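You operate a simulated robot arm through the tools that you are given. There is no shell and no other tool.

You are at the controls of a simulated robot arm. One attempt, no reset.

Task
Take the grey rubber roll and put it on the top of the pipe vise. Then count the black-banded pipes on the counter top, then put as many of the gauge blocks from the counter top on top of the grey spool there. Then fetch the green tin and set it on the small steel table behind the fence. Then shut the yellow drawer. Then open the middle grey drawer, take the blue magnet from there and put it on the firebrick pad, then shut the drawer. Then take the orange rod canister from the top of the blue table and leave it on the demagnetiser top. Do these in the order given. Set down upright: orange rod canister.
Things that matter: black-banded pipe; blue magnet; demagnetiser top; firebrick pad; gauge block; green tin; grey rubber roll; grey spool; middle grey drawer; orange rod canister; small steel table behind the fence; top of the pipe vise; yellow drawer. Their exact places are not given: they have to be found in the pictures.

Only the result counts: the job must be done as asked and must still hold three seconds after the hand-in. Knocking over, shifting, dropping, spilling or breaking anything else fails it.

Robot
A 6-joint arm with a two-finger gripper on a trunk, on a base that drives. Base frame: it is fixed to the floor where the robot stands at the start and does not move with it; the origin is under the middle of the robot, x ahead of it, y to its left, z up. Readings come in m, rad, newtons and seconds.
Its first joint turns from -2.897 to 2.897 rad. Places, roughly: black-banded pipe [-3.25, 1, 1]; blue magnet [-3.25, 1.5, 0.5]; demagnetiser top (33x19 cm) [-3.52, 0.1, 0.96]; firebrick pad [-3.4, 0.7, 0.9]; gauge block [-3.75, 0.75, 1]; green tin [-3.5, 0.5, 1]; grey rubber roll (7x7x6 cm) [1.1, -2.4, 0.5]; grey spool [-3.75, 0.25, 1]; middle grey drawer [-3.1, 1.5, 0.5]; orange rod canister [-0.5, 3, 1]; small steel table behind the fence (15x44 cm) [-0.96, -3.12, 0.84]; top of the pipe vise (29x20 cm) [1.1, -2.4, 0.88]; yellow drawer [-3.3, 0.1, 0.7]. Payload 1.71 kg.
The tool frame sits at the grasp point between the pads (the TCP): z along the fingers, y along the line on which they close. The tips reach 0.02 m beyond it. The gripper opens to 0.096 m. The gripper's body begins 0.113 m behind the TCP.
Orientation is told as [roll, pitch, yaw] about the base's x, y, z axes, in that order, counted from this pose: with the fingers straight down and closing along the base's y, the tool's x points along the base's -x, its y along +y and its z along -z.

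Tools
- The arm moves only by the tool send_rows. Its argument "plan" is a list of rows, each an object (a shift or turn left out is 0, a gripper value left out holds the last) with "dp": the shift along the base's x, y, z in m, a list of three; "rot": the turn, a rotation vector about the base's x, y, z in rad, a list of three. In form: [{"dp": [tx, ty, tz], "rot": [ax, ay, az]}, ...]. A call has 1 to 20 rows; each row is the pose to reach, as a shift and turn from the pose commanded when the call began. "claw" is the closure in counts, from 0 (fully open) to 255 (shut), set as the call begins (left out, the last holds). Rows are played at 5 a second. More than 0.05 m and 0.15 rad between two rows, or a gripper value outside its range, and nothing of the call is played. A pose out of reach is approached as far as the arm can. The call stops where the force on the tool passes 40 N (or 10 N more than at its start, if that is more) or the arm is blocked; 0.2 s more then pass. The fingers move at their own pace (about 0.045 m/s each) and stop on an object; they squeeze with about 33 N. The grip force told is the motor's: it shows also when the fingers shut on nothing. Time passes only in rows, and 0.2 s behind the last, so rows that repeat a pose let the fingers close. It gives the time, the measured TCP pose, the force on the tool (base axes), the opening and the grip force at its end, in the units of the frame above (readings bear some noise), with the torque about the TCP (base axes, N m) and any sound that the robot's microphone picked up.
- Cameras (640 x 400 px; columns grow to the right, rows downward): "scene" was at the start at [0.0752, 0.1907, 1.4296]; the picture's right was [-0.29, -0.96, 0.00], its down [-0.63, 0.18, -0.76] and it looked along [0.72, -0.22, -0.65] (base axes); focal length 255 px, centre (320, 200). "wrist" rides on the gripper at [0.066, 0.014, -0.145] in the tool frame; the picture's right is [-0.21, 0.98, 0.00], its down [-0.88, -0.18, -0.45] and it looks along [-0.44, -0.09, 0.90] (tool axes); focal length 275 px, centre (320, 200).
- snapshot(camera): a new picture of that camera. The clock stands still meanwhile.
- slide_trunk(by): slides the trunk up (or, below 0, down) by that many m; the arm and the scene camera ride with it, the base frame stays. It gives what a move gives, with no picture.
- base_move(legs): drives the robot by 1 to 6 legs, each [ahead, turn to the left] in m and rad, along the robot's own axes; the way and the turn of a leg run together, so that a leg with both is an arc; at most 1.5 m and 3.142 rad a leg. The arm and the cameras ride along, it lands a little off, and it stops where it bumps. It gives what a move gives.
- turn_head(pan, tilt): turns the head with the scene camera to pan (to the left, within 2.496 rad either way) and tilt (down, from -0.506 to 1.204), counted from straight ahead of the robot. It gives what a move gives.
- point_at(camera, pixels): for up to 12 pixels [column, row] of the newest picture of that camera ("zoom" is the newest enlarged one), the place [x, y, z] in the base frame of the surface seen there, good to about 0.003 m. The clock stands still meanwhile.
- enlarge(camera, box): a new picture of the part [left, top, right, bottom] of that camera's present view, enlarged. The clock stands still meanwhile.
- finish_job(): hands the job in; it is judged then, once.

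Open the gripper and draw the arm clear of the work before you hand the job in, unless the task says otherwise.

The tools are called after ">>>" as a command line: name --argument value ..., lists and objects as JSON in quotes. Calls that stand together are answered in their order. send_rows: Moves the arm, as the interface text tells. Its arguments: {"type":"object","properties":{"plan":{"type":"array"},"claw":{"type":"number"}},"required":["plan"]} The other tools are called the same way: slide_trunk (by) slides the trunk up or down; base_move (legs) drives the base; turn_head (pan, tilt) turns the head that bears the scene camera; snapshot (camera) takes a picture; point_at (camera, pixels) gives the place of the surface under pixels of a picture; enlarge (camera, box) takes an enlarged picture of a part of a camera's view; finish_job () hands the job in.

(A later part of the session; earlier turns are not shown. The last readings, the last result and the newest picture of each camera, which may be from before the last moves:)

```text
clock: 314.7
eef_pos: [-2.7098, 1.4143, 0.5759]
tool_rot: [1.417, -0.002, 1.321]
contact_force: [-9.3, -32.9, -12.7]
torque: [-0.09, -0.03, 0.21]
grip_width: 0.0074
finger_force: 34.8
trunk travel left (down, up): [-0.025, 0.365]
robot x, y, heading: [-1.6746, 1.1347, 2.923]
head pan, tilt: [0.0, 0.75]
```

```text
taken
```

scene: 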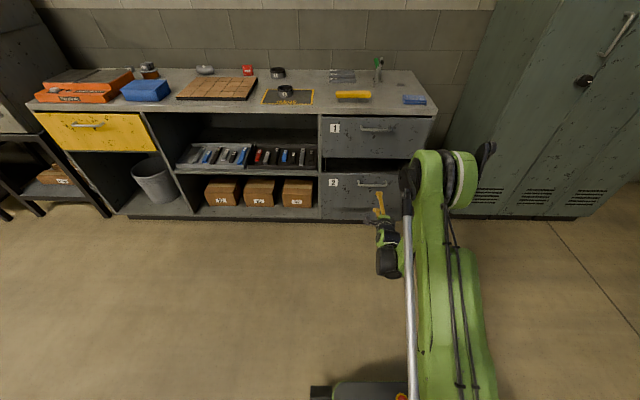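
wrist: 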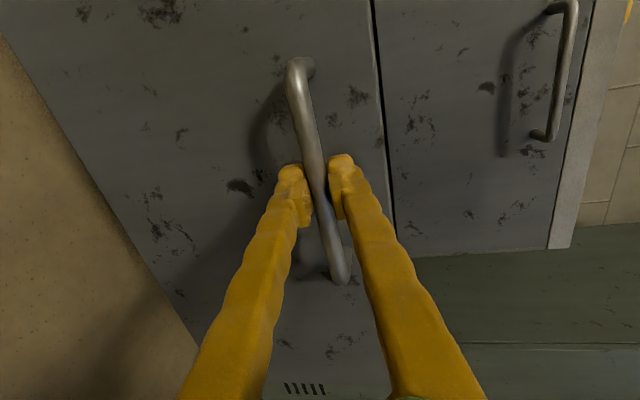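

The drawer follows (open ~0.22 m). I drive back another 0.1 m and look inside.

>>> base_move --legs '[[-0.1, 0]]'

>>> snapshot --camera "scene"

>>> enlarge --camera "scene" --box '[310, 90, 450, 210]'

```text
clock: 315.4
eef_pos: [-2.6814, 1.4078, 0.6103]
tool_rot: [1.439, 0.0, 1.322]
contact_force: [5.7, 5.2, -72.9]
torque: [0.17, -0.13, 0.22]
grip_width: 0.0791
finger_force: 34.9
trunk travel left (down, up): [-0.025, 0.365]
robot x, y, heading: [-1.6716, 1.1346, 2.93]
head pan, tilt: [0.0, 0.75]
stopped in leg 1: the force on the tool passed its limit at 92 N (the readings are from after the stop); the commanded pose is now the measured one
```

```text
taken
```

scene: 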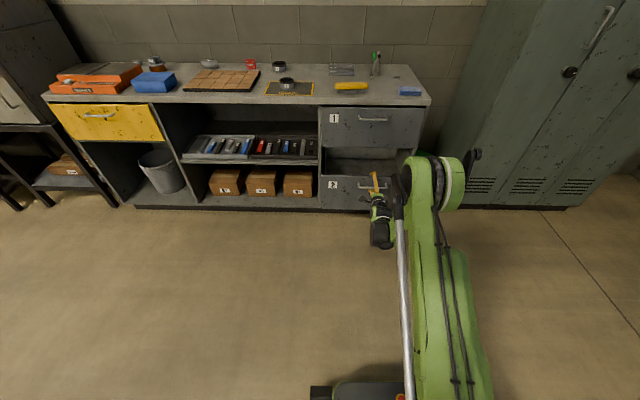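

```text
3.33 times, centred on (380, 150) of scene
```

zoom: 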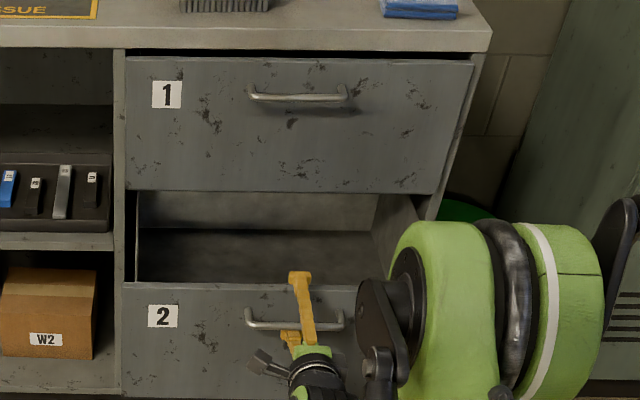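

The pull stopped at 92 N — the drawer has reached the end of its travel (~0.23 m). I open the gripper and check the state.

>>> send_rows --plan '[{"dp": [0, 0, 0]}, {"dp": [0, 0, 0]}, {"dp": [0, 0, 0]}, {"dp": [0, 0, 0]}]' --claw 0

>>> snapshot --camera "wrist"

```text
clock: 316.4
eef_pos: [-2.6834, 1.4076, 0.6162]
tool_rot: [1.448, -0.001, 1.321]
contact_force: [0.1, 0.6, -0.3]
torque: [0.03, -0.03, 0.02]
grip_width: 0.096
finger_force: 0.0
trunk travel left (down, up): [-0.025, 0.365]
robot x, y, heading: [-1.6749, 1.1327, 2.925]
head pan, tilt: [0.0, 0.75]
```

```text
taken
```

wrist: 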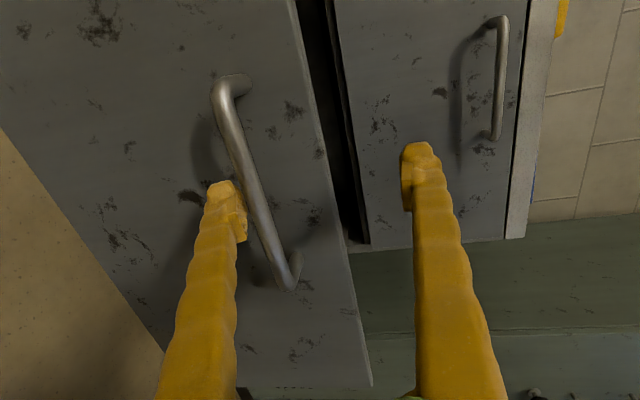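

The fingers straddle the bar freely. I back the base off 0.15 m to clear the handle, then raise the arm and look into the drawer.

>>> base_move --legs '[[-0.15, 0]]'

>>> snapshot --camera "wrist"

>>> enlarge --camera "scene" --box '[310, 90, 450, 210]'

```text
clock: 318.0
eef_pos: [-2.5341, 1.3754, 0.6154]
tool_rot: [1.446, -0.001, 1.32]
contact_force: [0.3, 0.6, -1.0]
torque: [0.01, 0.0, -0.02]
grip_width: 0.096
finger_force: 0.1
trunk travel left (down, up): [-0.025, 0.365]
robot x, y, heading: [-1.5231, 1.1028, 2.923]
head pan, tilt: [0.0, 0.75]
```

```text
taken
```

wrist: 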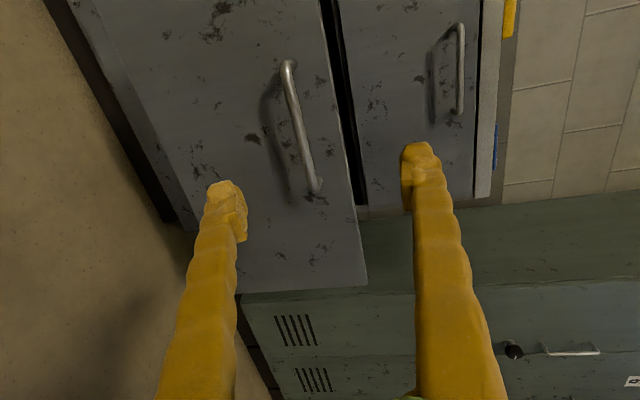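

```text
3.33 times, centred on (380, 150) of scene
```

zoom: 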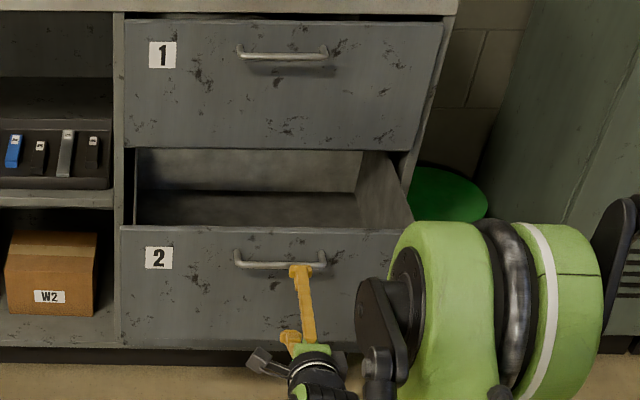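

I bring the arm back to a compact, tool-down pose (reverse of the approach), then raise the trunk to look into the drawer.

>>> send_rows --plan '[{"dp": [0.0308, -0.0096, 0.0285], "rot": [-0.02, -0.0826, 0]}, {"dp": [0.0615, -0.0193, 0.0571], "rot": [-0.04, -0.1653, 0]}, {"dp": [0.0923, -0.0289, 0.0856], "rot": [-0.06, -0.2479, 0]}, {"dp": [0.1231, -0.0386, 0.1141], "rot": [-0.08, -0.3306, 0]}, {"dp": [0.1538, -0.0482, 0.1426], "rot": [-0.1, -0.4132, 0]}, {"dp": [0.1846, -0.0579, 0.1712], "rot": [-0.12, -0.4959, 0]}, {"dp": [0.2154, -0.0675, 0.1997], "rot": [-0.14, -0.5785, 0]}, {"dp": [0.2461, -0.0772, 0.2282], "rot": [-0.16, -0.6612, 0]}, {"dp": [0.2769, -0.0868, 0.2568], "rot": [-0.18, -0.7438, 0]}, {"dp": [0.3076, -0.0965, 0.2853], "rot": [-0.2, -0.8265, 0]}, {"dp": [0.3384, -0.1061, 0.3138], "rot": [-0.22, -0.9091, 0]}, {"dp": [0.3692, -0.1158, 0.3424], "rot": [-0.24, -0.9918, 0]}, {"dp": [0.3999, -0.1254, 0.3709], "rot": [-0.26, -1.0744, 0]}, {"dp": [0.4307, -0.1351, 0.3994], "rot": [-0.28, -1.1571, 0]}, {"dp": [0.4615, -0.1447, 0.4279], "rot": [-0.3, -1.2397, 0]}, {"dp": [0.4922, -0.1544, 0.4565], "rot": [-0.32, -1.3224, 0]}, {"dp": [0.523, -0.164, 0.485], "rot": [-0.34, -1.405, 0]}, {"dp": [0.523, -0.164, 0.485], "rot": [-0.34, -1.405, 0]}]'

>>> slide_trunk --by 0.35

>>> snapshot --camera "scene"

```text
clock: 321.8
eef_pos: [-2.0039, 1.2096, 1.116]
tool_rot: [0.017, -0.016, 1.332]
contact_force: [-0.2, -0.5, 0.1]
torque: [0.0, 0.0, -0.01]
grip_width: 0.0959
finger_force: 0.1
trunk travel left (down, up): [-0.025, 0.365]
robot x, y, heading: [-1.5285, 1.1019, 2.924]
head pan, tilt: [0.0, 0.75]
```

```text
clock: 325.2
eef_pos: [-2.0056, 1.2095, 1.4652]
tool_rot: [0.017, -0.016, 1.331]
contact_force: [0.9, -0.1, 0.3]
torque: [0.01, 0.0, 0.0]
grip_width: 0.096
finger_force: 0.1
trunk travel left (down, up): [-0.375, 0.015]
robot x, y, heading: [-1.5259, 1.1016, 2.922]
head pan, tilt: [0.0, 0.75]
```

```text
taken
```

scene: 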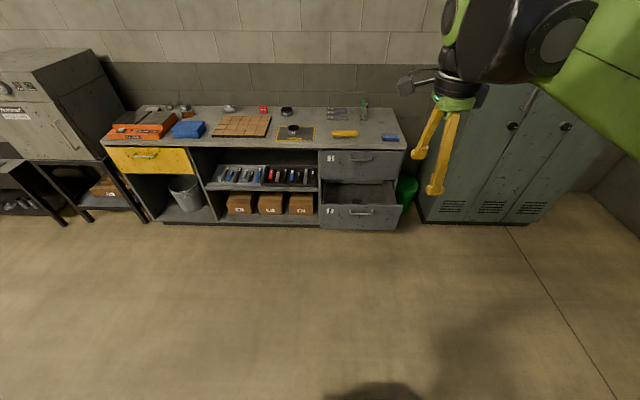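

>>> enlarge --camera "scene" --box '[310, 140, 420, 235]'

```text
4.21 times, centred on (365, 188) of scene
```

zoom: 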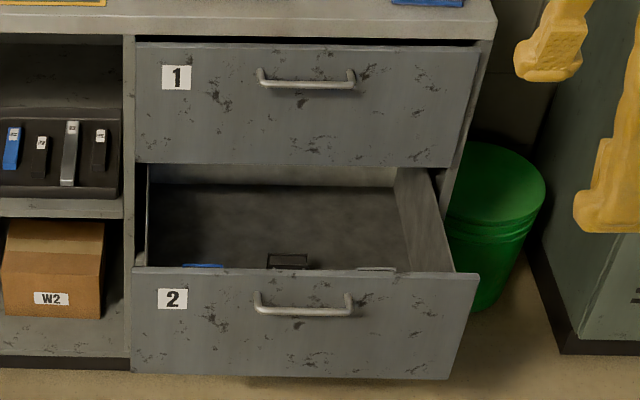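

Inside drawer 2, items near the front peek over the face: a blue one at (203,265), a black one at (287,262), a grey one at (375,268). I measure these and the drawer's geometry.

>>> point_at --camera "zoom" --pixels '[[203, 266], [190, 266], [220, 267], [287, 260], [375, 268], [140, 272], [475, 277], [300, 308], [250, 225], [150, 200], [410, 210], [300, 100]]'

>>> point_at --camera "zoom" --pixels '[[260, 175], [300, 325], [148, 260], [440, 262], [305, 188], [300, 240], [310, 85], [300, 140], [300, 155], [330, 25]]'

```text
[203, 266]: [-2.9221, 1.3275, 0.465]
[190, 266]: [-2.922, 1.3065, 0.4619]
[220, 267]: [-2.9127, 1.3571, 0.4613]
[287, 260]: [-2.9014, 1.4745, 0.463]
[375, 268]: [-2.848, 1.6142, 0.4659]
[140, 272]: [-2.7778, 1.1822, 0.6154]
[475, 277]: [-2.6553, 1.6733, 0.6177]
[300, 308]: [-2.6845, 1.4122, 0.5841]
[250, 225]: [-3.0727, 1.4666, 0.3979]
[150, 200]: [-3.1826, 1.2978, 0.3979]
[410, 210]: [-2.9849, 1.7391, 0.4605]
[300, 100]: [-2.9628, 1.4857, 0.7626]
```

```text
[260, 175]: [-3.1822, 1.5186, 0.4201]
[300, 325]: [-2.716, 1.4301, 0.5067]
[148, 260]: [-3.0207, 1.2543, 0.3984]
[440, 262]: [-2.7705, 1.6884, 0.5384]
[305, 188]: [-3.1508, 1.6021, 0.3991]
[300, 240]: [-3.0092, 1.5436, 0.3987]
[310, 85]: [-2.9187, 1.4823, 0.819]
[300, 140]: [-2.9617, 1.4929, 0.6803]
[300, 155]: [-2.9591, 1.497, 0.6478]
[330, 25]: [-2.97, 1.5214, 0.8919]
```

Drawer 2 is open 0.25 m, floor z≈0.398; the blue item's top is at z≈0.463 near (-2.92,1.33). I drive 0.63 m closer and lower the trunk partly to inspect from above with the wrist camera.

>>> base_move --legs '[[0.62, 0]]'

>>> turn_head --pan 0.0 --tilt 1.0

>>> snapshot --camera "scene"

>>> snapshot --camera "wrist"

```text
clock: 329.8
eef_pos: [-2.6017, 1.3429, 1.4657]
tool_rot: [0.019, -0.013, 1.331]
contact_force: [0.2, 0.0, 0.4]
torque: [0.02, 0.03, 0.03]
grip_width: 0.096
finger_force: 0.0
trunk travel left (down, up): [-0.375, 0.015]
robot x, y, heading: [-2.1199, 1.2379, 2.924]
head pan, tilt: [0.0, 0.75]
```

```text
clock: 330.6
eef_pos: [-2.5826, 1.3382, 1.4712]
tool_rot: [0.031, -0.013, 1.33]
contact_force: [0.2, -0.8, 0.3]
torque: [-0.02, -0.02, 0.02]
grip_width: 0.0961
finger_force: 0.0
trunk travel left (down, up): [-0.375, 0.015]
robot x, y, heading: [-2.1191, 1.2311, 2.922]
head pan, tilt: [0.0, 1.0]
```

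```text
taken
```

scene: 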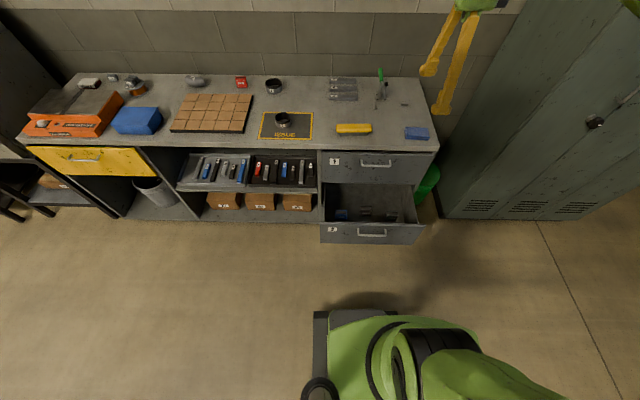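

```text
taken
```

wrist: 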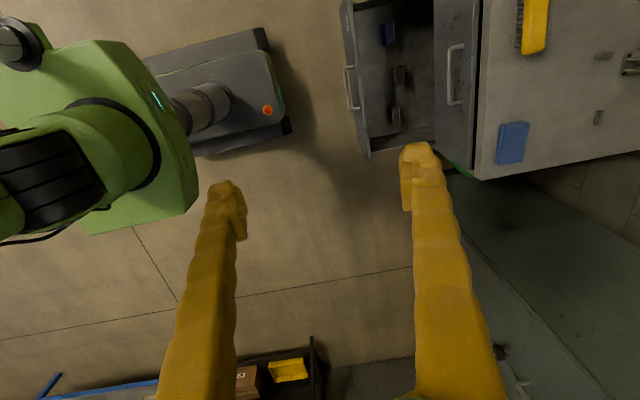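

Now I can see into the drawer. I zoom in on it.

>>> enlarge --camera "scene" --box '[310, 170, 440, 250]'

>>> enlarge --camera "wrist" --box '[335, 0, 475, 160]'

```text
4.92 times, centred on (375, 210) of scene
```

zoom: 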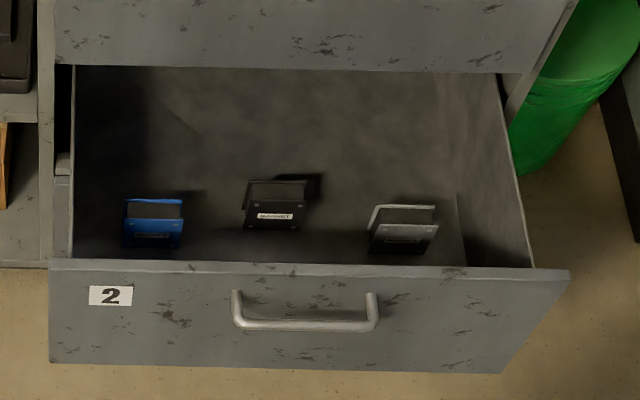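

```text
2.50 times, centred on (405, 80) of wrist
```

zoom: 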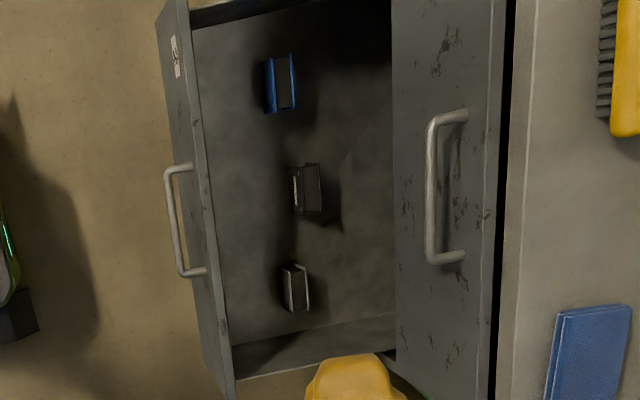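

The blue magnet is at the drawer's left. I measure it precisely.

>>> enlarge --camera "scene" --box '[310, 190, 390, 240]'

```text
8.00 times, centred on (350, 215) of scene
```

zoom: 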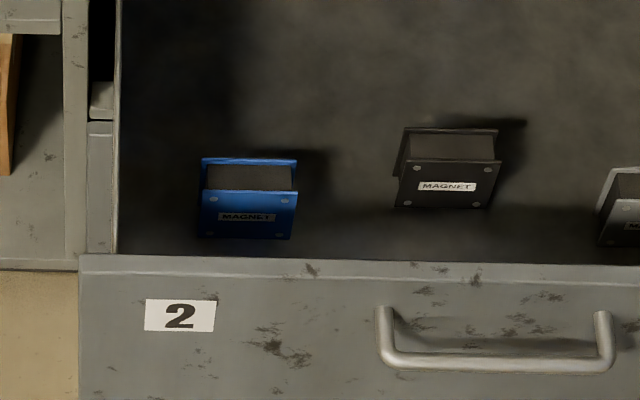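

>>> point_at --camera "zoom" --pixels '[[204, 161], [295, 164], [204, 193], [296, 194], [250, 178], [200, 233], [290, 236], [245, 225], [250, 160], [250, 192], [400, 260], [405, 130]]'

>>> point_at --camera "zoom" --pixels '[[118, 200], [150, 150], [85, 258], [150, 255], [500, 130], [400, 165], [395, 205], [490, 205], [620, 170], [118, 250], [300, 245], [200, 262]]'

```text
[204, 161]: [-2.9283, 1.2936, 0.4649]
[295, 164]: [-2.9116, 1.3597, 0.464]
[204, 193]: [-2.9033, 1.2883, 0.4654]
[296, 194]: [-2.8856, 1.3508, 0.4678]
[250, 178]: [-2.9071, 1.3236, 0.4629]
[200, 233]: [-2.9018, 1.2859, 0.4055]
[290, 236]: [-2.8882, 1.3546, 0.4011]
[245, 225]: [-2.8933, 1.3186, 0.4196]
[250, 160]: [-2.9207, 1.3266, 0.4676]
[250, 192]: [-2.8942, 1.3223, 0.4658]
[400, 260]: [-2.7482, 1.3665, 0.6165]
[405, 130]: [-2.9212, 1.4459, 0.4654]
```

```text
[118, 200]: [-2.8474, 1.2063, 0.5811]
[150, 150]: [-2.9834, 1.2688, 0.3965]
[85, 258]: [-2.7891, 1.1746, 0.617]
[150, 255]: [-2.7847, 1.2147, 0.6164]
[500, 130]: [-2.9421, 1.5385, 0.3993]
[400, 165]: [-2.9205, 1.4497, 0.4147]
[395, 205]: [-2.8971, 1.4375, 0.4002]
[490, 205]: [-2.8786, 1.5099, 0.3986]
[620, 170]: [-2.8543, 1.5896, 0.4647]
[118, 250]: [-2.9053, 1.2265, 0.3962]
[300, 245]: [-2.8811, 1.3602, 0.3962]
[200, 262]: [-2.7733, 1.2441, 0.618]
```

Blue magnet: centre (-2.907,1.323), 0.068 wide along u, ~0.03 thick along n, z 0.398–0.467. I lower the trunk 0.2 m and rotate the tool by +π so the fingers close along n with the wrist camera on the free right side.

>>> slide_trunk --by -0.2

>>> send_rows --plan '[{"rot": [0, 0, 0.14]}, {"rot": [0, 0, 0.28]}, {"rot": [0, 0, 0.42]}, {"rot": [0, 0, 0.56]}, {"rot": [0, 0, 0.7]}, {"rot": [0, 0, 0.84]}, {"rot": [0, 0, 0.98]}, {"rot": [0, 0, 1.12]}, {"rot": [0, 0, 1.26]}, {"rot": [0, 0, 1.4]}, {"rot": [0, 0, 1.54]}, {"rot": [0, 0, 1.574]}, {"rot": [0, 0, 1.574]}]'

```text
clock: 332.7
eef_pos: [-2.5889, 1.3412, 1.2697]
tool_rot: [0.026, -0.013, 1.331]
contact_force: [0.3, 0.5, -0.5]
torque: [0.0, 0.08, 0.02]
grip_width: 0.0963
finger_force: 0.1
trunk travel left (down, up): [-0.175, 0.215]
robot x, y, heading: [-2.1206, 1.2325, 2.925]
head pan, tilt: [0.0, 1.0]
```

```text
clock: 335.5
eef_pos: [-2.5764, 1.3383, 1.2728]
tool_rot: [0.033, -0.015, 2.905]
contact_force: [0.7, 0.6, 0.4]
torque: [0.03, 0.04, 0.06]
grip_width: 0.0962
finger_force: 0.0
trunk travel left (down, up): [-0.175, 0.215]
robot x, y, heading: [-2.1254, 1.2347, 2.92]
head pan, tilt: [0.0, 1.0]
```

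Now at natural yaw 2.905. I continue another +1.571 rad.

>>> send_rows --plan '[{"rot": [0, 0, 0.14]}, {"rot": [0, 0, 0.28]}, {"rot": [0, 0, 0.42]}, {"rot": [0, 0, 0.56]}, {"rot": [0, 0, 0.7]}, {"rot": [0, 0, 0.84]}, {"rot": [0, 0, 0.98]}, {"rot": [0, 0, 1.12]}, {"rot": [0, 0, 1.26]}, {"rot": [0, 0, 1.4]}, {"rot": [0, 0, 1.54]}, {"rot": [0, 0, 1.571]}, {"rot": [0, 0, 1.571]}]'

```text
clock: 338.3
eef_pos: [-2.5814, 1.3376, 1.2723]
tool_rot: [0.033, -0.014, -1.807]
contact_force: [0.2, 0.4, 0.8]
torque: [0.01, 0.0, 0.02]
grip_width: 0.096
finger_force: 0.0
trunk travel left (down, up): [-0.175, 0.215]
robot x, y, heading: [-2.1226, 1.2309, 2.927]
head pan, tilt: [0.0, 1.0]
```

Yaw is −1.807. I correct the small tilt and move above the blue magnet to z≈0.75.

>>> send_rows --plan '[{"dp": [-0.0233, -0.001, -0.0373], "rot": [0.0213, 0.0288, 0]}, {"dp": [-0.0465, -0.0021, -0.0746], "rot": [0.0213, 0.0288, 0]}, {"dp": [-0.0698, -0.0031, -0.1119], "rot": [0.0213, 0.0288, 0]}, {"dp": [-0.093, -0.0042, -0.1491], "rot": [0.0213, 0.0288, 0]}, {"dp": [-0.1163, -0.0052, -0.1864], "rot": [0.0213, 0.0288, 0]}, {"dp": [-0.1395, -0.0063, -0.2237], "rot": [0.0213, 0.0288, 0]}, {"dp": [-0.1628, -0.0073, -0.261], "rot": [0.0213, 0.0288, 0]}, {"dp": [-0.186, -0.0083, -0.2983], "rot": [0.0213, 0.0288, 0]}, {"dp": [-0.2093, -0.0094, -0.3356], "rot": [0.0213, 0.0288, 0]}, {"dp": [-0.2326, -0.0104, -0.3729], "rot": [0.0213, 0.0288, 0]}, {"dp": [-0.2558, -0.0115, -0.4101], "rot": [0.0213, 0.0288, 0]}, {"dp": [-0.2791, -0.0125, -0.4474], "rot": [0.0213, 0.0288, 0]}, {"dp": [-0.3023, -0.0136, -0.4847], "rot": [0.0213, 0.0288, 0]}, {"dp": [-0.3256, -0.0146, -0.522], "rot": [0.0213, 0.0288, 0]}, {"dp": [-0.3256, -0.0146, -0.522], "rot": [0.0213, 0.0288, 0]}]'

>>> snapshot --camera "wrist"

>>> snapshot --camera "scene"

```text
clock: 341.5
eef_pos: [-2.9054, 1.3246, 0.7466]
tool_rot: [0.001, 0.001, -1.808]
contact_force: [0.3, 0.5, -0.1]
torque: [-0.01, -0.04, 0.02]
grip_width: 0.0962
finger_force: 0.1
trunk travel left (down, up): [-0.175, 0.215]
robot x, y, heading: [-2.1224, 1.2377, 2.922]
head pan, tilt: [0.0, 1.0]
```

```text
taken
```

wrist: 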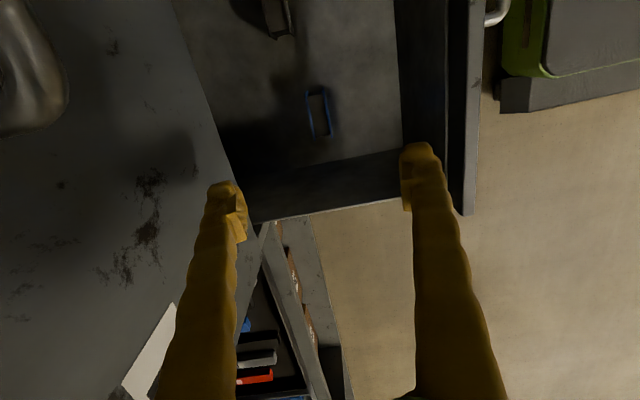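

```text
taken
```

scene: 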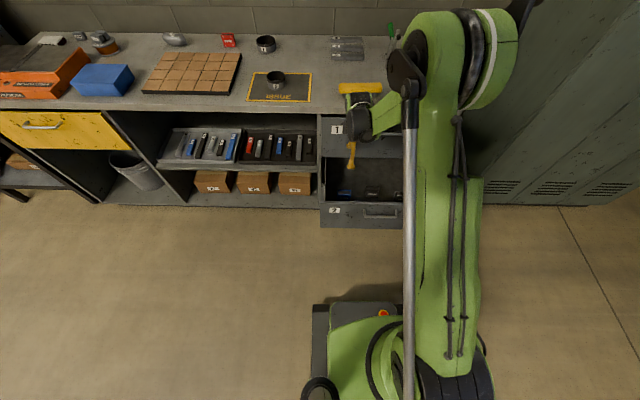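

The magnet is at wrist (318,112) between the fingers; drawer 1's face is left of the left finger with clearance. I refine the magnet's position.

>>> enlarge --camera "wrist" --box '[280, 70, 360, 150]'

```text
5.00 times, centred on (320, 110) of wrist
```

zoom: 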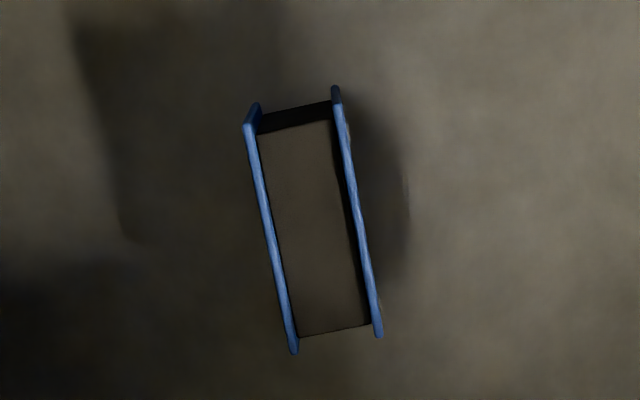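

>>> point_at --camera "zoom" --pixels '[[250, 135], [294, 345], [341, 125], [378, 330], [305, 225], [270, 240], [360, 225]]'

```text
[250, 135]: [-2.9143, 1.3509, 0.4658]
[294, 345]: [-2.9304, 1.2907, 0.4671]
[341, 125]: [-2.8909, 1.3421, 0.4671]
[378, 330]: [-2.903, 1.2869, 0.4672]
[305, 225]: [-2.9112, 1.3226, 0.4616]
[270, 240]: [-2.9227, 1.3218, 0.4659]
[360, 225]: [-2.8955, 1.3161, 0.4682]
```

Before descending I check the wrist drum's extents relative to the drawer front panel (top z≈0.617).

>>> enlarge --camera "scene" --box '[310, 70, 430, 230]'

```text
2.50 times, centred on (370, 150) of scene
```

zoom: 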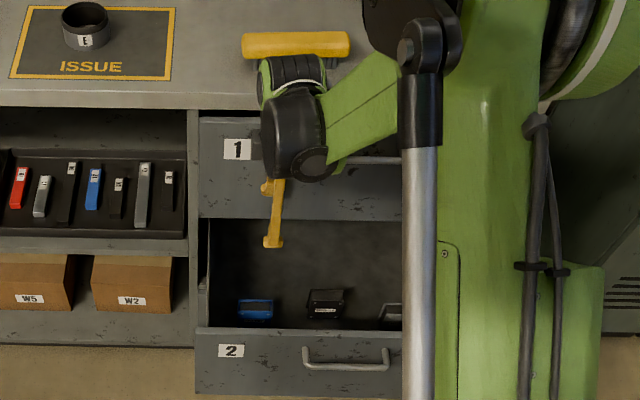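

>>> point_at --camera "zoom" --pixels '[[295, 100], [270, 150], [300, 175], [320, 165], [285, 130], [310, 120], [265, 110], [290, 70], [285, 180], [330, 130], [270, 180], [315, 178]]'

```text
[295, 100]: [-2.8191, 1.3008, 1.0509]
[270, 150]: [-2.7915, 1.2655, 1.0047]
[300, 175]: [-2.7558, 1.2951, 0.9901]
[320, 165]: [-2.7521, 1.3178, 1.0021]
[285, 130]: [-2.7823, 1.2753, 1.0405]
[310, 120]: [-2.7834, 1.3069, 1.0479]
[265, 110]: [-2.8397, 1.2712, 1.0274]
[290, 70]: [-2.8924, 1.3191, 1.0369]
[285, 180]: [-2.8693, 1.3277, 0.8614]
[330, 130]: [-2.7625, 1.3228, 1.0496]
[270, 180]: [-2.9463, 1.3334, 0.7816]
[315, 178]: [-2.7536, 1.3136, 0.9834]
```

Estimated clearance over the panel is ~3 cm at TCP z≈0.455. I descend in steps to 0.55 first and check.

>>> send_rows --plan '[{"dp": [-0.003, -0.0045, -0.04]}, {"dp": [-0.003, -0.0045, -0.08]}, {"dp": [-0.003, -0.0045, -0.12]}, {"dp": [-0.003, -0.0045, -0.16]}, {"dp": [-0.003, -0.0045, -0.2]}, {"dp": [-0.003, -0.0045, -0.2]}]'

>>> snapshot --camera "wrist"

>>> enlarge --camera "scene" --box '[310, 90, 430, 230]'

```text
clock: 342.9
eef_pos: [-2.9075, 1.321, 0.5519]
tool_rot: [0.001, 0.003, -1.808]
contact_force: [-0.1, 0.4, 0.2]
torque: [0.01, -0.02, 0.0]
grip_width: 0.0961
finger_force: 0.1
trunk travel left (down, up): [-0.175, 0.215]
robot x, y, heading: [-2.1236, 1.233, 2.919]
head pan, tilt: [0.0, 1.0]
```

```text
taken
```

wrist: 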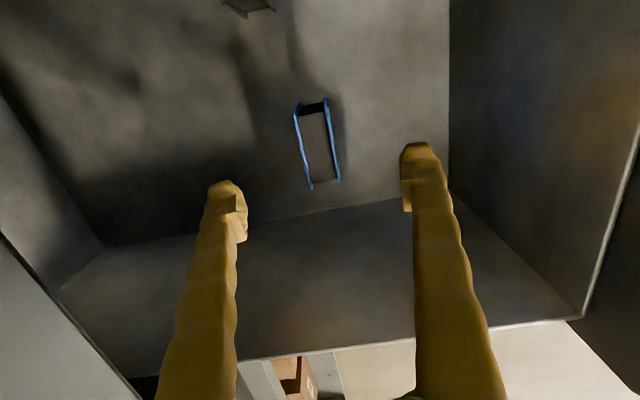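

```text
2.86 times, centred on (370, 160) of scene
```

zoom: 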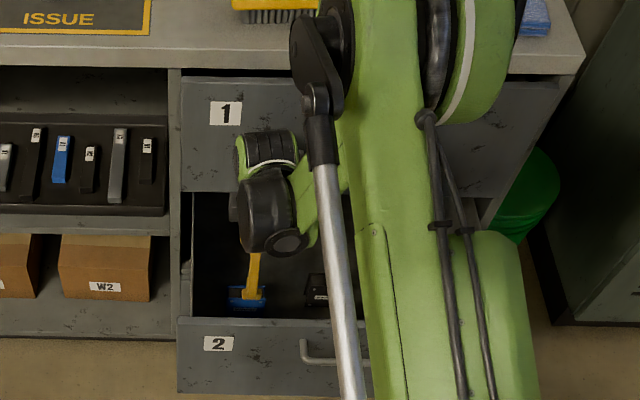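

Clear so far. I re-measure the magnet from this closer wrist view to fine-tune.

>>> point_at --camera "wrist" --pixels '[[296, 110], [309, 186], [326, 102], [339, 180], [318, 145]]'

```text
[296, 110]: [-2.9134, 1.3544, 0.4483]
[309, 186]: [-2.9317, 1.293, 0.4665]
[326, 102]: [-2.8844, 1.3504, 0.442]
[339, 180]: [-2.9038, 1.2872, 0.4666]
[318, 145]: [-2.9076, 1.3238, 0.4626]
```

Magnet centre (-2.908,1.321) matches the TCP. I descend 0.1 m to z≈0.452 and check.

>>> send_rows --plan '[{"dp": [0, 0, -0.03]}, {"dp": [0, 0, -0.055]}, {"dp": [0, 0, -0.08]}, {"dp": [0, 0, -0.1]}, {"dp": [0, 0, -0.1]}]'

>>> snapshot --camera "wrist"

```text
clock: 344.1
eef_pos: [-2.9074, 1.3214, 0.4495]
tool_rot: [0.002, 0.003, -1.807]
contact_force: [0.4, 0.1, -0.3]
torque: [0.04, -0.01, 0.0]
grip_width: 0.0959
finger_force: 0.0
trunk travel left (down, up): [-0.175, 0.215]
robot x, y, heading: [-2.122, 1.2351, 2.918]
head pan, tilt: [0.0, 1.0]
```

```text
taken
```

wrist: 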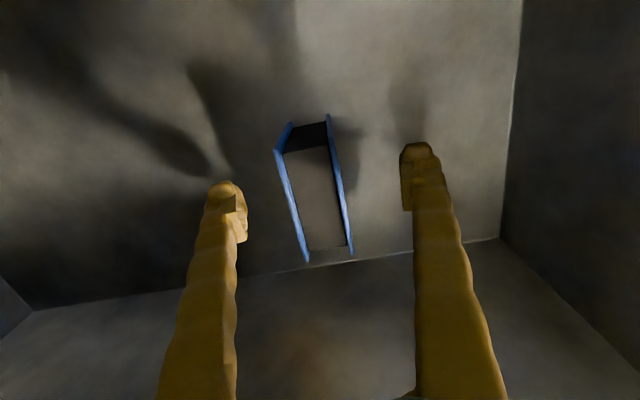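

The magnet stands between the open fingers. I close on its plates.

>>> send_rows --plan '[{"dp": [0, 0, 0]}, {"dp": [0, 0, 0]}, {"dp": [0, 0, 0]}, {"dp": [0, 0, 0]}, {"dp": [0, 0, 0]}, {"dp": [0, 0, 0]}]' --claw 255

>>> snapshot --camera "wrist"

```text
clock: 345.5
eef_pos: [-2.9071, 1.3209, 0.4497]
tool_rot: [0.001, 0.002, -1.809]
contact_force: [-0.5, -0.4, 1.2]
torque: [-0.02, 0.0, -0.01]
grip_width: 0.0292
finger_force: 32.9
trunk travel left (down, up): [-0.175, 0.215]
robot x, y, heading: [-2.1203, 1.2365, 2.92]
head pan, tilt: [0.0, 1.0]
```

```text
taken
```

wrist: 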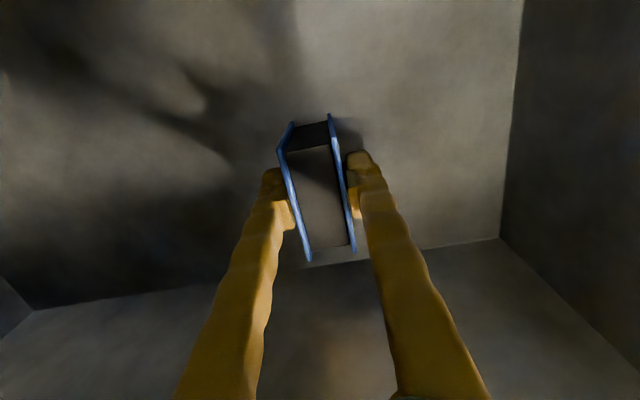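

Gripped (0.029 m). I lift straight up out of the drawer, then retract toward the robot.

>>> send_rows --plan '[{"dp": [0, 0, 0.03]}, {"dp": [0, 0, 0.07]}, {"dp": [0, 0, 0.115]}, {"dp": [0, 0, 0.16]}, {"dp": [0, 0, 0.205]}, {"dp": [0, 0, 0.25]}, {"dp": [0, 0, 0.295]}, {"dp": [0, 0, 0.34]}, {"dp": [0, 0, 0.385]}, {"dp": [0, 0, 0.43]}, {"dp": [0, 0, 0.475]}, {"dp": [0, 0, 0.52]}, {"dp": [0, 0, 0.565]}, {"dp": [0, 0, 0.61]}, {"dp": [0, 0, 0.65]}, {"dp": [0, 0, 0.65]}]'

>>> send_rows --plan '[{"dp": [0.043, 0.0035, 0.01]}, {"dp": [0.086, 0.007, 0.02]}, {"dp": [0.129, 0.011, 0.03]}, {"dp": [0.172, 0.014, 0.04]}, {"dp": [0.215, 0.018, 0.04]}, {"dp": [0.258, 0.0215, 0.04]}, {"dp": [0.299, 0.025, 0.04]}, {"dp": [0.299, 0.025, 0.04]}]'

>>> snapshot --camera "wrist"

>>> snapshot --camera "scene"

```text
clock: 348.9
eef_pos: [-2.9071, 1.319, 1.0992]
tool_rot: [0.0, 0.003, -1.808]
contact_force: [0.6, 0.6, -4.3]
torque: [-0.01, 0.0, -0.01]
grip_width: 0.0291
finger_force: 32.9
trunk travel left (down, up): [-0.175, 0.215]
robot x, y, heading: [-2.1262, 1.236, 2.922]
head pan, tilt: [0.0, 1.0]
```

```text
clock: 350.7
eef_pos: [-2.6087, 1.3446, 1.1388]
tool_rot: [0.0, 0.002, -1.808]
contact_force: [0.9, -0.3, -5.5]
torque: [0.04, 0.02, -0.02]
grip_width: 0.029
finger_force: 33.4
trunk travel left (down, up): [-0.175, 0.215]
robot x, y, heading: [-2.1228, 1.2308, 2.921]
head pan, tilt: [0.0, 1.0]
```

```text
taken
```

wrist: 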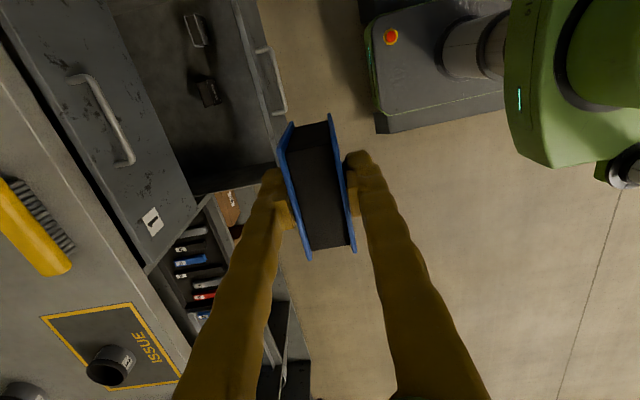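

```text
taken
```

scene: 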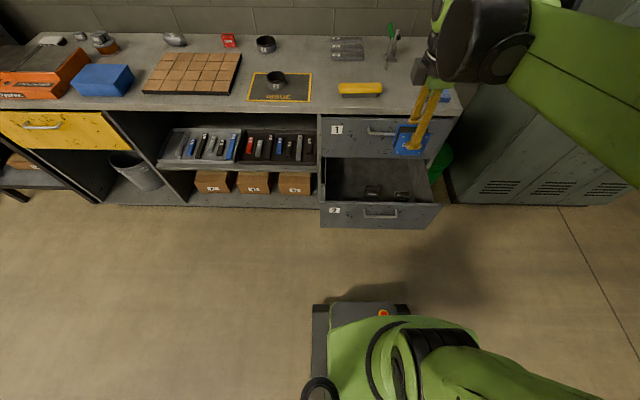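

The magnet is held upright. I drive to the spot in front of the firebrick pad.

>>> base_move --legs '[[-0.3, 0], [0, 0.8], [1.0, 0], [0, -0.8]]'

>>> turn_head --pan 0.1 --tilt 0.8

>>> snapshot --camera "scene"

```text
clock: 366.2
eef_pos: [-3.1616, 0.7112, 1.1387]
tool_rot: [0.001, 0.002, -1.782]
contact_force: [0.2, 0.1, -4.4]
torque: [-0.01, 0.0, -0.02]
grip_width: 0.0288
finger_force: 33.1
trunk travel left (down, up): [-0.175, 0.215]
robot x, y, heading: [-2.6729, 0.6102, 2.944]
head pan, tilt: [0.0, 1.0]
```

```text
clock: 366.9
eef_pos: [-3.1596, 0.7108, 1.1417]
tool_rot: [-0.004, 0.002, -1.781]
contact_force: [-4.2, 0.9, -5.5]
torque: [-0.06, -0.35, 0.02]
grip_width: 0.0293
finger_force: 33.1
trunk travel left (down, up): [-0.175, 0.215]
robot x, y, heading: [-2.6715, 0.6112, 2.946]
head pan, tilt: [0.099, 0.799]
```

```text
taken
```

scene: 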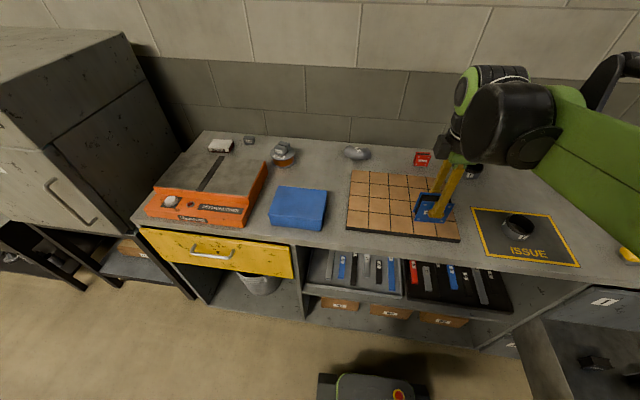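

I'm in front of the pad. I measure the pad's surface and corners.

>>> point_at --camera "scene" --pixels '[[355, 173], [427, 178], [349, 229], [455, 236], [385, 200], [400, 215], [395, 190], [370, 215]]'

```text
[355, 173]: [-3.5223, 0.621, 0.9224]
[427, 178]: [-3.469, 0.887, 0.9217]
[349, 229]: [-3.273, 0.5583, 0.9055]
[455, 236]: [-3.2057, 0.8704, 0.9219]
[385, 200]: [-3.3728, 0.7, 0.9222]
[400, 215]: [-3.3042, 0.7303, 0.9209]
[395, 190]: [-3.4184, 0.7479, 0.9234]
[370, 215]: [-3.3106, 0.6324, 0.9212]
```

I move over the pad's middle (-3.355,0.745) and lower to about 1 cm above it.

>>> send_rows --plan '[{"dp": [-0.039, 0.007, 0]}, {"dp": [-0.078, 0.0137, 0]}, {"dp": [-0.117, 0.0205, 0]}, {"dp": [-0.156, 0.0274, 0]}, {"dp": [-0.195, 0.0342, 0]}, {"dp": [-0.195, 0.0342, -0.04]}, {"dp": [-0.195, 0.0342, -0.08]}, {"dp": [-0.195, 0.0342, -0.12]}, {"dp": [-0.195, 0.0342, -0.15]}, {"dp": [-0.195, 0.0342, -0.158]}, {"dp": [-0.195, 0.0342, -0.158]}]'

>>> snapshot --camera "wrist"

```text
clock: 369.3
eef_pos: [-3.3414, 0.7413, 0.9886]
tool_rot: [-0.014, 0.001, -1.782]
contact_force: [0.1, 0.1, -4.7]
torque: [0.01, 0.02, -0.02]
grip_width: 0.0289
finger_force: 33.0
trunk travel left (down, up): [-0.175, 0.215]
robot x, y, heading: [-2.6744, 0.6135, 2.953]
head pan, tilt: [0.099, 0.799]
```

```text
taken
```

wrist: 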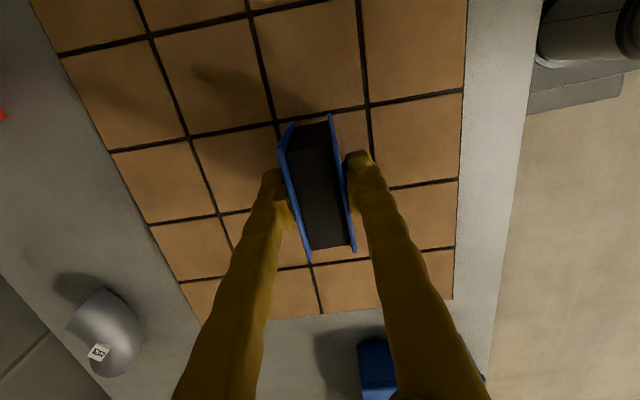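

Over the pad. I remove the small tilt and lower in mm steps.

>>> send_rows --plan '[{"dp": [0, 0, -0.004], "rot": [-0.0039, -0.0135, 0]}, {"dp": [0, 0, -0.008], "rot": [-0.0039, -0.0135, 0]}, {"dp": [0, 0, -0.011], "rot": [-0.0039, -0.0135, 0]}, {"dp": [0, 0, -0.0125], "rot": [-0.0039, -0.0135, 0]}, {"dp": [0, 0, -0.0125], "rot": [-0.0039, -0.0135, 0]}]'

>>> send_rows --plan '[{"dp": [0, 0, -0.001]}, {"dp": [0, 0, -0.002]}, {"dp": [0, 0, -0.002]}]'

```text
clock: 370.5
eef_pos: [-3.3401, 0.7424, 0.9752]
tool_rot: [0.0, 0.001, -1.781]
contact_force: [-0.2, 0.7, -4.4]
torque: [0.0, -0.01, 0.01]
grip_width: 0.029
finger_force: 33.3
trunk travel left (down, up): [-0.175, 0.215]
robot x, y, heading: [-2.6746, 0.6084, 2.945]
head pan, tilt: [0.099, 0.799]
```

```text
clock: 371.3
eef_pos: [-3.3394, 0.7419, 0.9743]
tool_rot: [0.0, 0.0, -1.781]
contact_force: [-5.2, -0.5, 14.7]
torque: [0.19, 0.02, 0.0]
grip_width: 0.0291
finger_force: 33.3
trunk travel left (down, up): [-0.175, 0.215]
robot x, y, heading: [-2.6708, 0.6121, 2.952]
head pan, tilt: [0.099, 0.799]
```

Contact (15 N). I relieve 0.7 mm, open partially and rise.

>>> send_rows --plan '[{"dp": [0, 0, 0.0007]}, {"dp": [0, 0, 0.0007]}]'

>>> send_rows --plan '[{"dp": [0, 0, 0]}, {"dp": [0, 0, 0]}, {"dp": [0, 0, 0]}, {"dp": [0, 0, 0]}]' --claw 90

>>> send_rows --plan '[{"dp": [0, 0, 0.03]}, {"dp": [0, 0, 0.07]}, {"dp": [0, 0, 0.115]}, {"dp": [0, 0, 0.16]}, {"dp": [0, 0, 0.17]}]'

>>> snapshot --camera "wrist"

>>> enlarge --camera "scene" --box '[260, 120, 480, 260]'

```text
clock: 371.9
eef_pos: [-3.3408, 0.7419, 0.9731]
tool_rot: [0.0, 0.001, -1.782]
contact_force: [-4.9, -1.3, 8.1]
torque: [-0.05, 0.1, -0.02]
grip_width: 0.0291
finger_force: 32.9
trunk travel left (down, up): [-0.175, 0.215]
robot x, y, heading: [-2.6733, 0.6109, 2.947]
head pan, tilt: [0.099, 0.799]
```

```text
clock: 372.9
eef_pos: [-3.3403, 0.7418, 0.9741]
tool_rot: [0.0, 0.0, -1.782]
contact_force: [-0.1, 0.7, 0.8]
torque: [0.02, -0.03, -0.03]
grip_width: 0.0622
finger_force: 0.1
trunk travel left (down, up): [-0.175, 0.215]
robot x, y, heading: [-2.6716, 0.6124, 2.951]
head pan, tilt: [0.099, 0.799]
```

```text
clock: 374.1
eef_pos: [-3.3393, 0.7421, 1.1434]
tool_rot: [0.0, 0.001, -1.782]
contact_force: [0.2, -0.8, -0.2]
torque: [0.01, 0.01, 0.0]
grip_width: 0.0619
finger_force: 0.1
trunk travel left (down, up): [-0.175, 0.215]
robot x, y, heading: [-2.6748, 0.6124, 2.948]
head pan, tilt: [0.099, 0.799]
```

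```text
taken
```

wrist: 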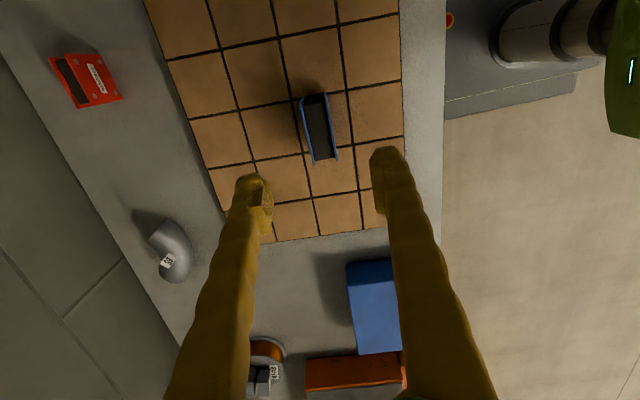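

```text
2.86 times, centred on (370, 190) of scene
```

zoom: 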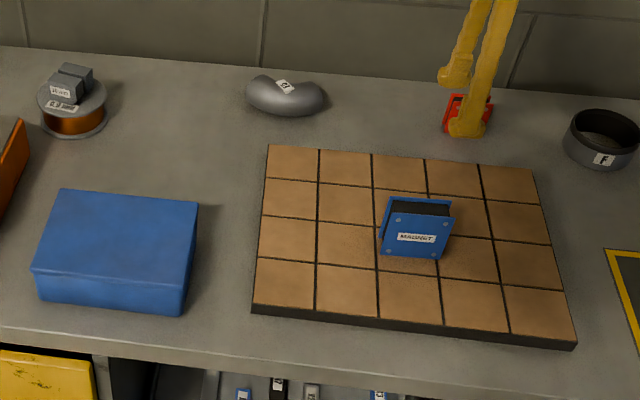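

The blue magnet stands on the firebrick pad. I retract, restore natural yaw, and close the gripper before driving back to the grey drawer to shut it.

>>> send_rows --plan '[{"dp": [0.0145, -0.0028, 0.01], "rot": [0, 0, -0.131]}, {"dp": [0.029, -0.0057, 0.02], "rot": [0, 0, -0.262]}, {"dp": [0.0435, -0.0085, 0.03], "rot": [0, 0, -0.393]}, {"dp": [0.058, -0.0113, 0.04], "rot": [0, 0, -0.524]}, {"dp": [0.0725, -0.0142, 0.05], "rot": [0, 0, -0.655]}, {"dp": [0.087, -0.017, 0.05], "rot": [0, 0, -0.785]}, {"dp": [0.1015, -0.0198, 0.05], "rot": [0, 0, -0.916]}, {"dp": [0.116, -0.0227, 0.05], "rot": [0, 0, -1.047]}, {"dp": [0.1305, -0.0255, 0.05], "rot": [0, 0, -1.178]}, {"dp": [0.145, -0.0283, 0.05], "rot": [0, 0, -1.309]}, {"dp": [0.1595, -0.0312, 0.05], "rot": [0, 0, -1.44]}, {"dp": [0.174, -0.034, 0.05], "rot": [0, 0, -1.571]}, {"dp": [0.174, -0.034, 0.05], "rot": [0, 0, -1.571]}]' --claw 255

>>> base_move --legs '[[0, 0.722], [-1.087, 0], [0, -0.766]]'

>>> slide_trunk --by -0.15

>>> turn_head --pan 0.0 --tilt 0.75

>>> snapshot --camera "scene"

```text
clock: 376.9
eef_pos: [-3.167, 0.7066, 1.1956]
tool_rot: [0.0, 0.001, 2.93]
contact_force: [0.3, -0.9, -0.7]
torque: [0.0, 0.02, -0.02]
grip_width: 0.0
finger_force: 29.3
trunk travel left (down, up): [-0.175, 0.215]
robot x, y, heading: [-2.6733, 0.6166, 2.945]
head pan, tilt: [0.099, 0.799]
```

```text
clock: 390.5
eef_pos: [-2.2, 1.2877, 1.1942]
tool_rot: [-0.003, 0.003, 2.837]
contact_force: [-0.8, -0.2, 0.1]
torque: [0.0, -0.02, 0.0]
grip_width: 0.0003
finger_force: 29.4
trunk travel left (down, up): [-0.175, 0.215]
robot x, y, heading: [-1.7169, 1.1448, 2.852]
head pan, tilt: [0.099, 0.799]
```

```text
clock: 392.2
eef_pos: [-2.179, 1.2804, 1.0543]
tool_rot: [-0.001, -0.016, 2.837]
contact_force: [0.1, -0.8, 0.4]
torque: [-0.01, 0.03, 0.0]
grip_width: 0.0
finger_force: 29.1
trunk travel left (down, up): [-0.025, 0.365]
robot x, y, heading: [-1.7207, 1.1476, 2.851]
head pan, tilt: [0.099, 0.799]
```

```text
clock: 392.9
eef_pos: [-2.1854, 1.2837, 1.051]
tool_rot: [-0.002, -0.012, 2.835]
contact_force: [0.0, -0.7, 0.0]
torque: [0.0, -0.05, 0.01]
grip_width: 0.0002
finger_force: 29.9
trunk travel left (down, up): [-0.025, 0.365]
robot x, y, heading: [-1.7202, 1.1447, 2.854]
head pan, tilt: [0.0, 0.75]
```

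```text
taken
```

scene: 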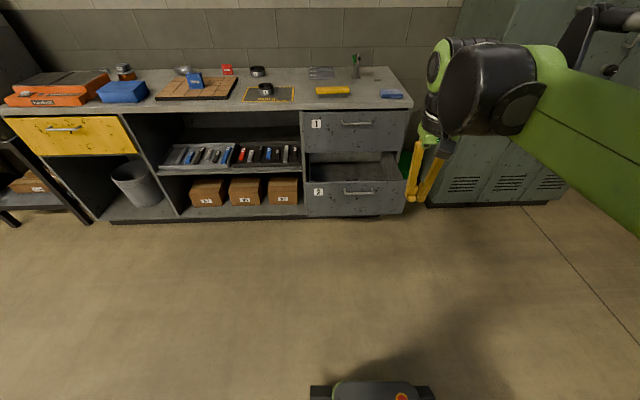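

I align the heading (+0.05 rad), then bring the closed gripper down to a pose in front of drawer 2's face, pitched forward, below the handle.

>>> base_move --legs '[[0, 0.05]]'

```text
clock: 393.8
eef_pos: [-2.1895, 1.2581, 1.0512]
tool_rot: [-0.003, -0.014, 2.889]
contact_force: [-0.2, -0.4, -0.5]
torque: [0.01, 0.03, -0.02]
grip_width: 0.0002
finger_force: 29.6
trunk travel left (down, up): [-0.025, 0.365]
robot x, y, heading: [-1.7202, 1.1446, 2.905]
head pan, tilt: [0.0, 0.75]
```

Heading is 2.905. I execute the approach in 17 rows.

>>> send_rows --plan '[{"dp": [-0.0267, 0.0088, -0.0342], "rot": [0.0146, 0.0604, 0]}, {"dp": [-0.0533, 0.0176, -0.0684], "rot": [0.0292, 0.1207, 0]}, {"dp": [-0.08, 0.0264, -0.1026], "rot": [0.0438, 0.1811, 0]}, {"dp": [-0.1067, 0.0352, -0.1368], "rot": [0.0584, 0.2415, 0]}, {"dp": [-0.1334, 0.044, -0.1709], "rot": [0.0731, 0.3019, 0]}, {"dp": [-0.16, 0.0528, -0.2051], "rot": [0.0877, 0.3622, 0]}, {"dp": [-0.1867, 0.0616, -0.2393], "rot": [0.1023, 0.4226, 0]}, {"dp": [-0.2134, 0.0704, -0.2735], "rot": [0.1169, 0.483, 0]}, {"dp": [-0.24, 0.0791, -0.3077], "rot": [0.1315, 0.5433, 0]}, {"dp": [-0.2667, 0.0879, -0.3419], "rot": [0.1461, 0.6037, 0]}, {"dp": [-0.2934, 0.0967, -0.3761], "rot": [0.1607, 0.6641, 0]}, {"dp": [-0.32, 0.1055, -0.4103], "rot": [0.1753, 0.7244, 0]}, {"dp": [-0.3467, 0.1143, -0.4444], "rot": [0.19, 0.7848, 0]}, {"dp": [-0.3734, 0.1231, -0.4786], "rot": [0.2046, 0.8452, 0]}, {"dp": [-0.4001, 0.1319, -0.5128], "rot": [0.2192, 0.9056, 0]}, {"dp": [-0.4267, 0.1407, -0.547], "rot": [0.2338, 0.9659, 0]}, {"dp": [-0.4534, 0.1495, -0.5812], "rot": [0.2484, 1.0263, 0]}, {"dp": [-0.4534, 0.1495, -0.5812], "rot": [0.2484, 1.0263, 0]}]'

>>> snapshot --camera "wrist"

>>> snapshot --camera "scene"

```text
clock: 397.6
eef_pos: [-2.6267, 1.4069, 0.4771]
tool_rot: [0.032, -1.083, 2.867]
contact_force: [-0.6, -0.4, 0.2]
torque: [0.02, 0.0, 0.05]
grip_width: 0.0
finger_force: 29.7
trunk travel left (down, up): [-0.025, 0.365]
robot x, y, heading: [-1.7217, 1.145, 2.909]
head pan, tilt: [0.0, 0.75]
```

```text
taken
```

wrist: 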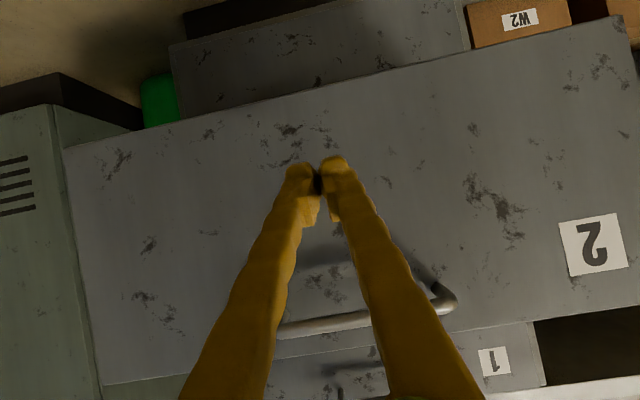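

```text
taken
```

scene: 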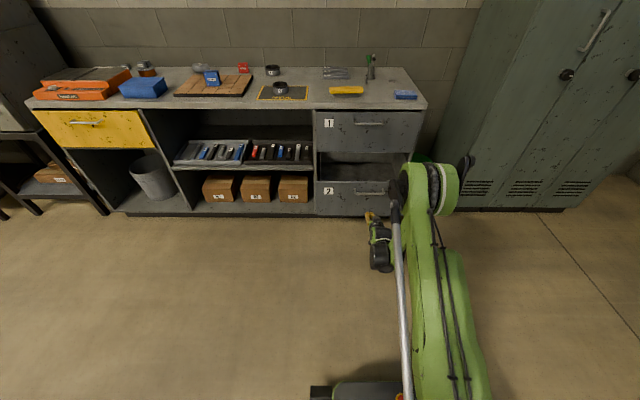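

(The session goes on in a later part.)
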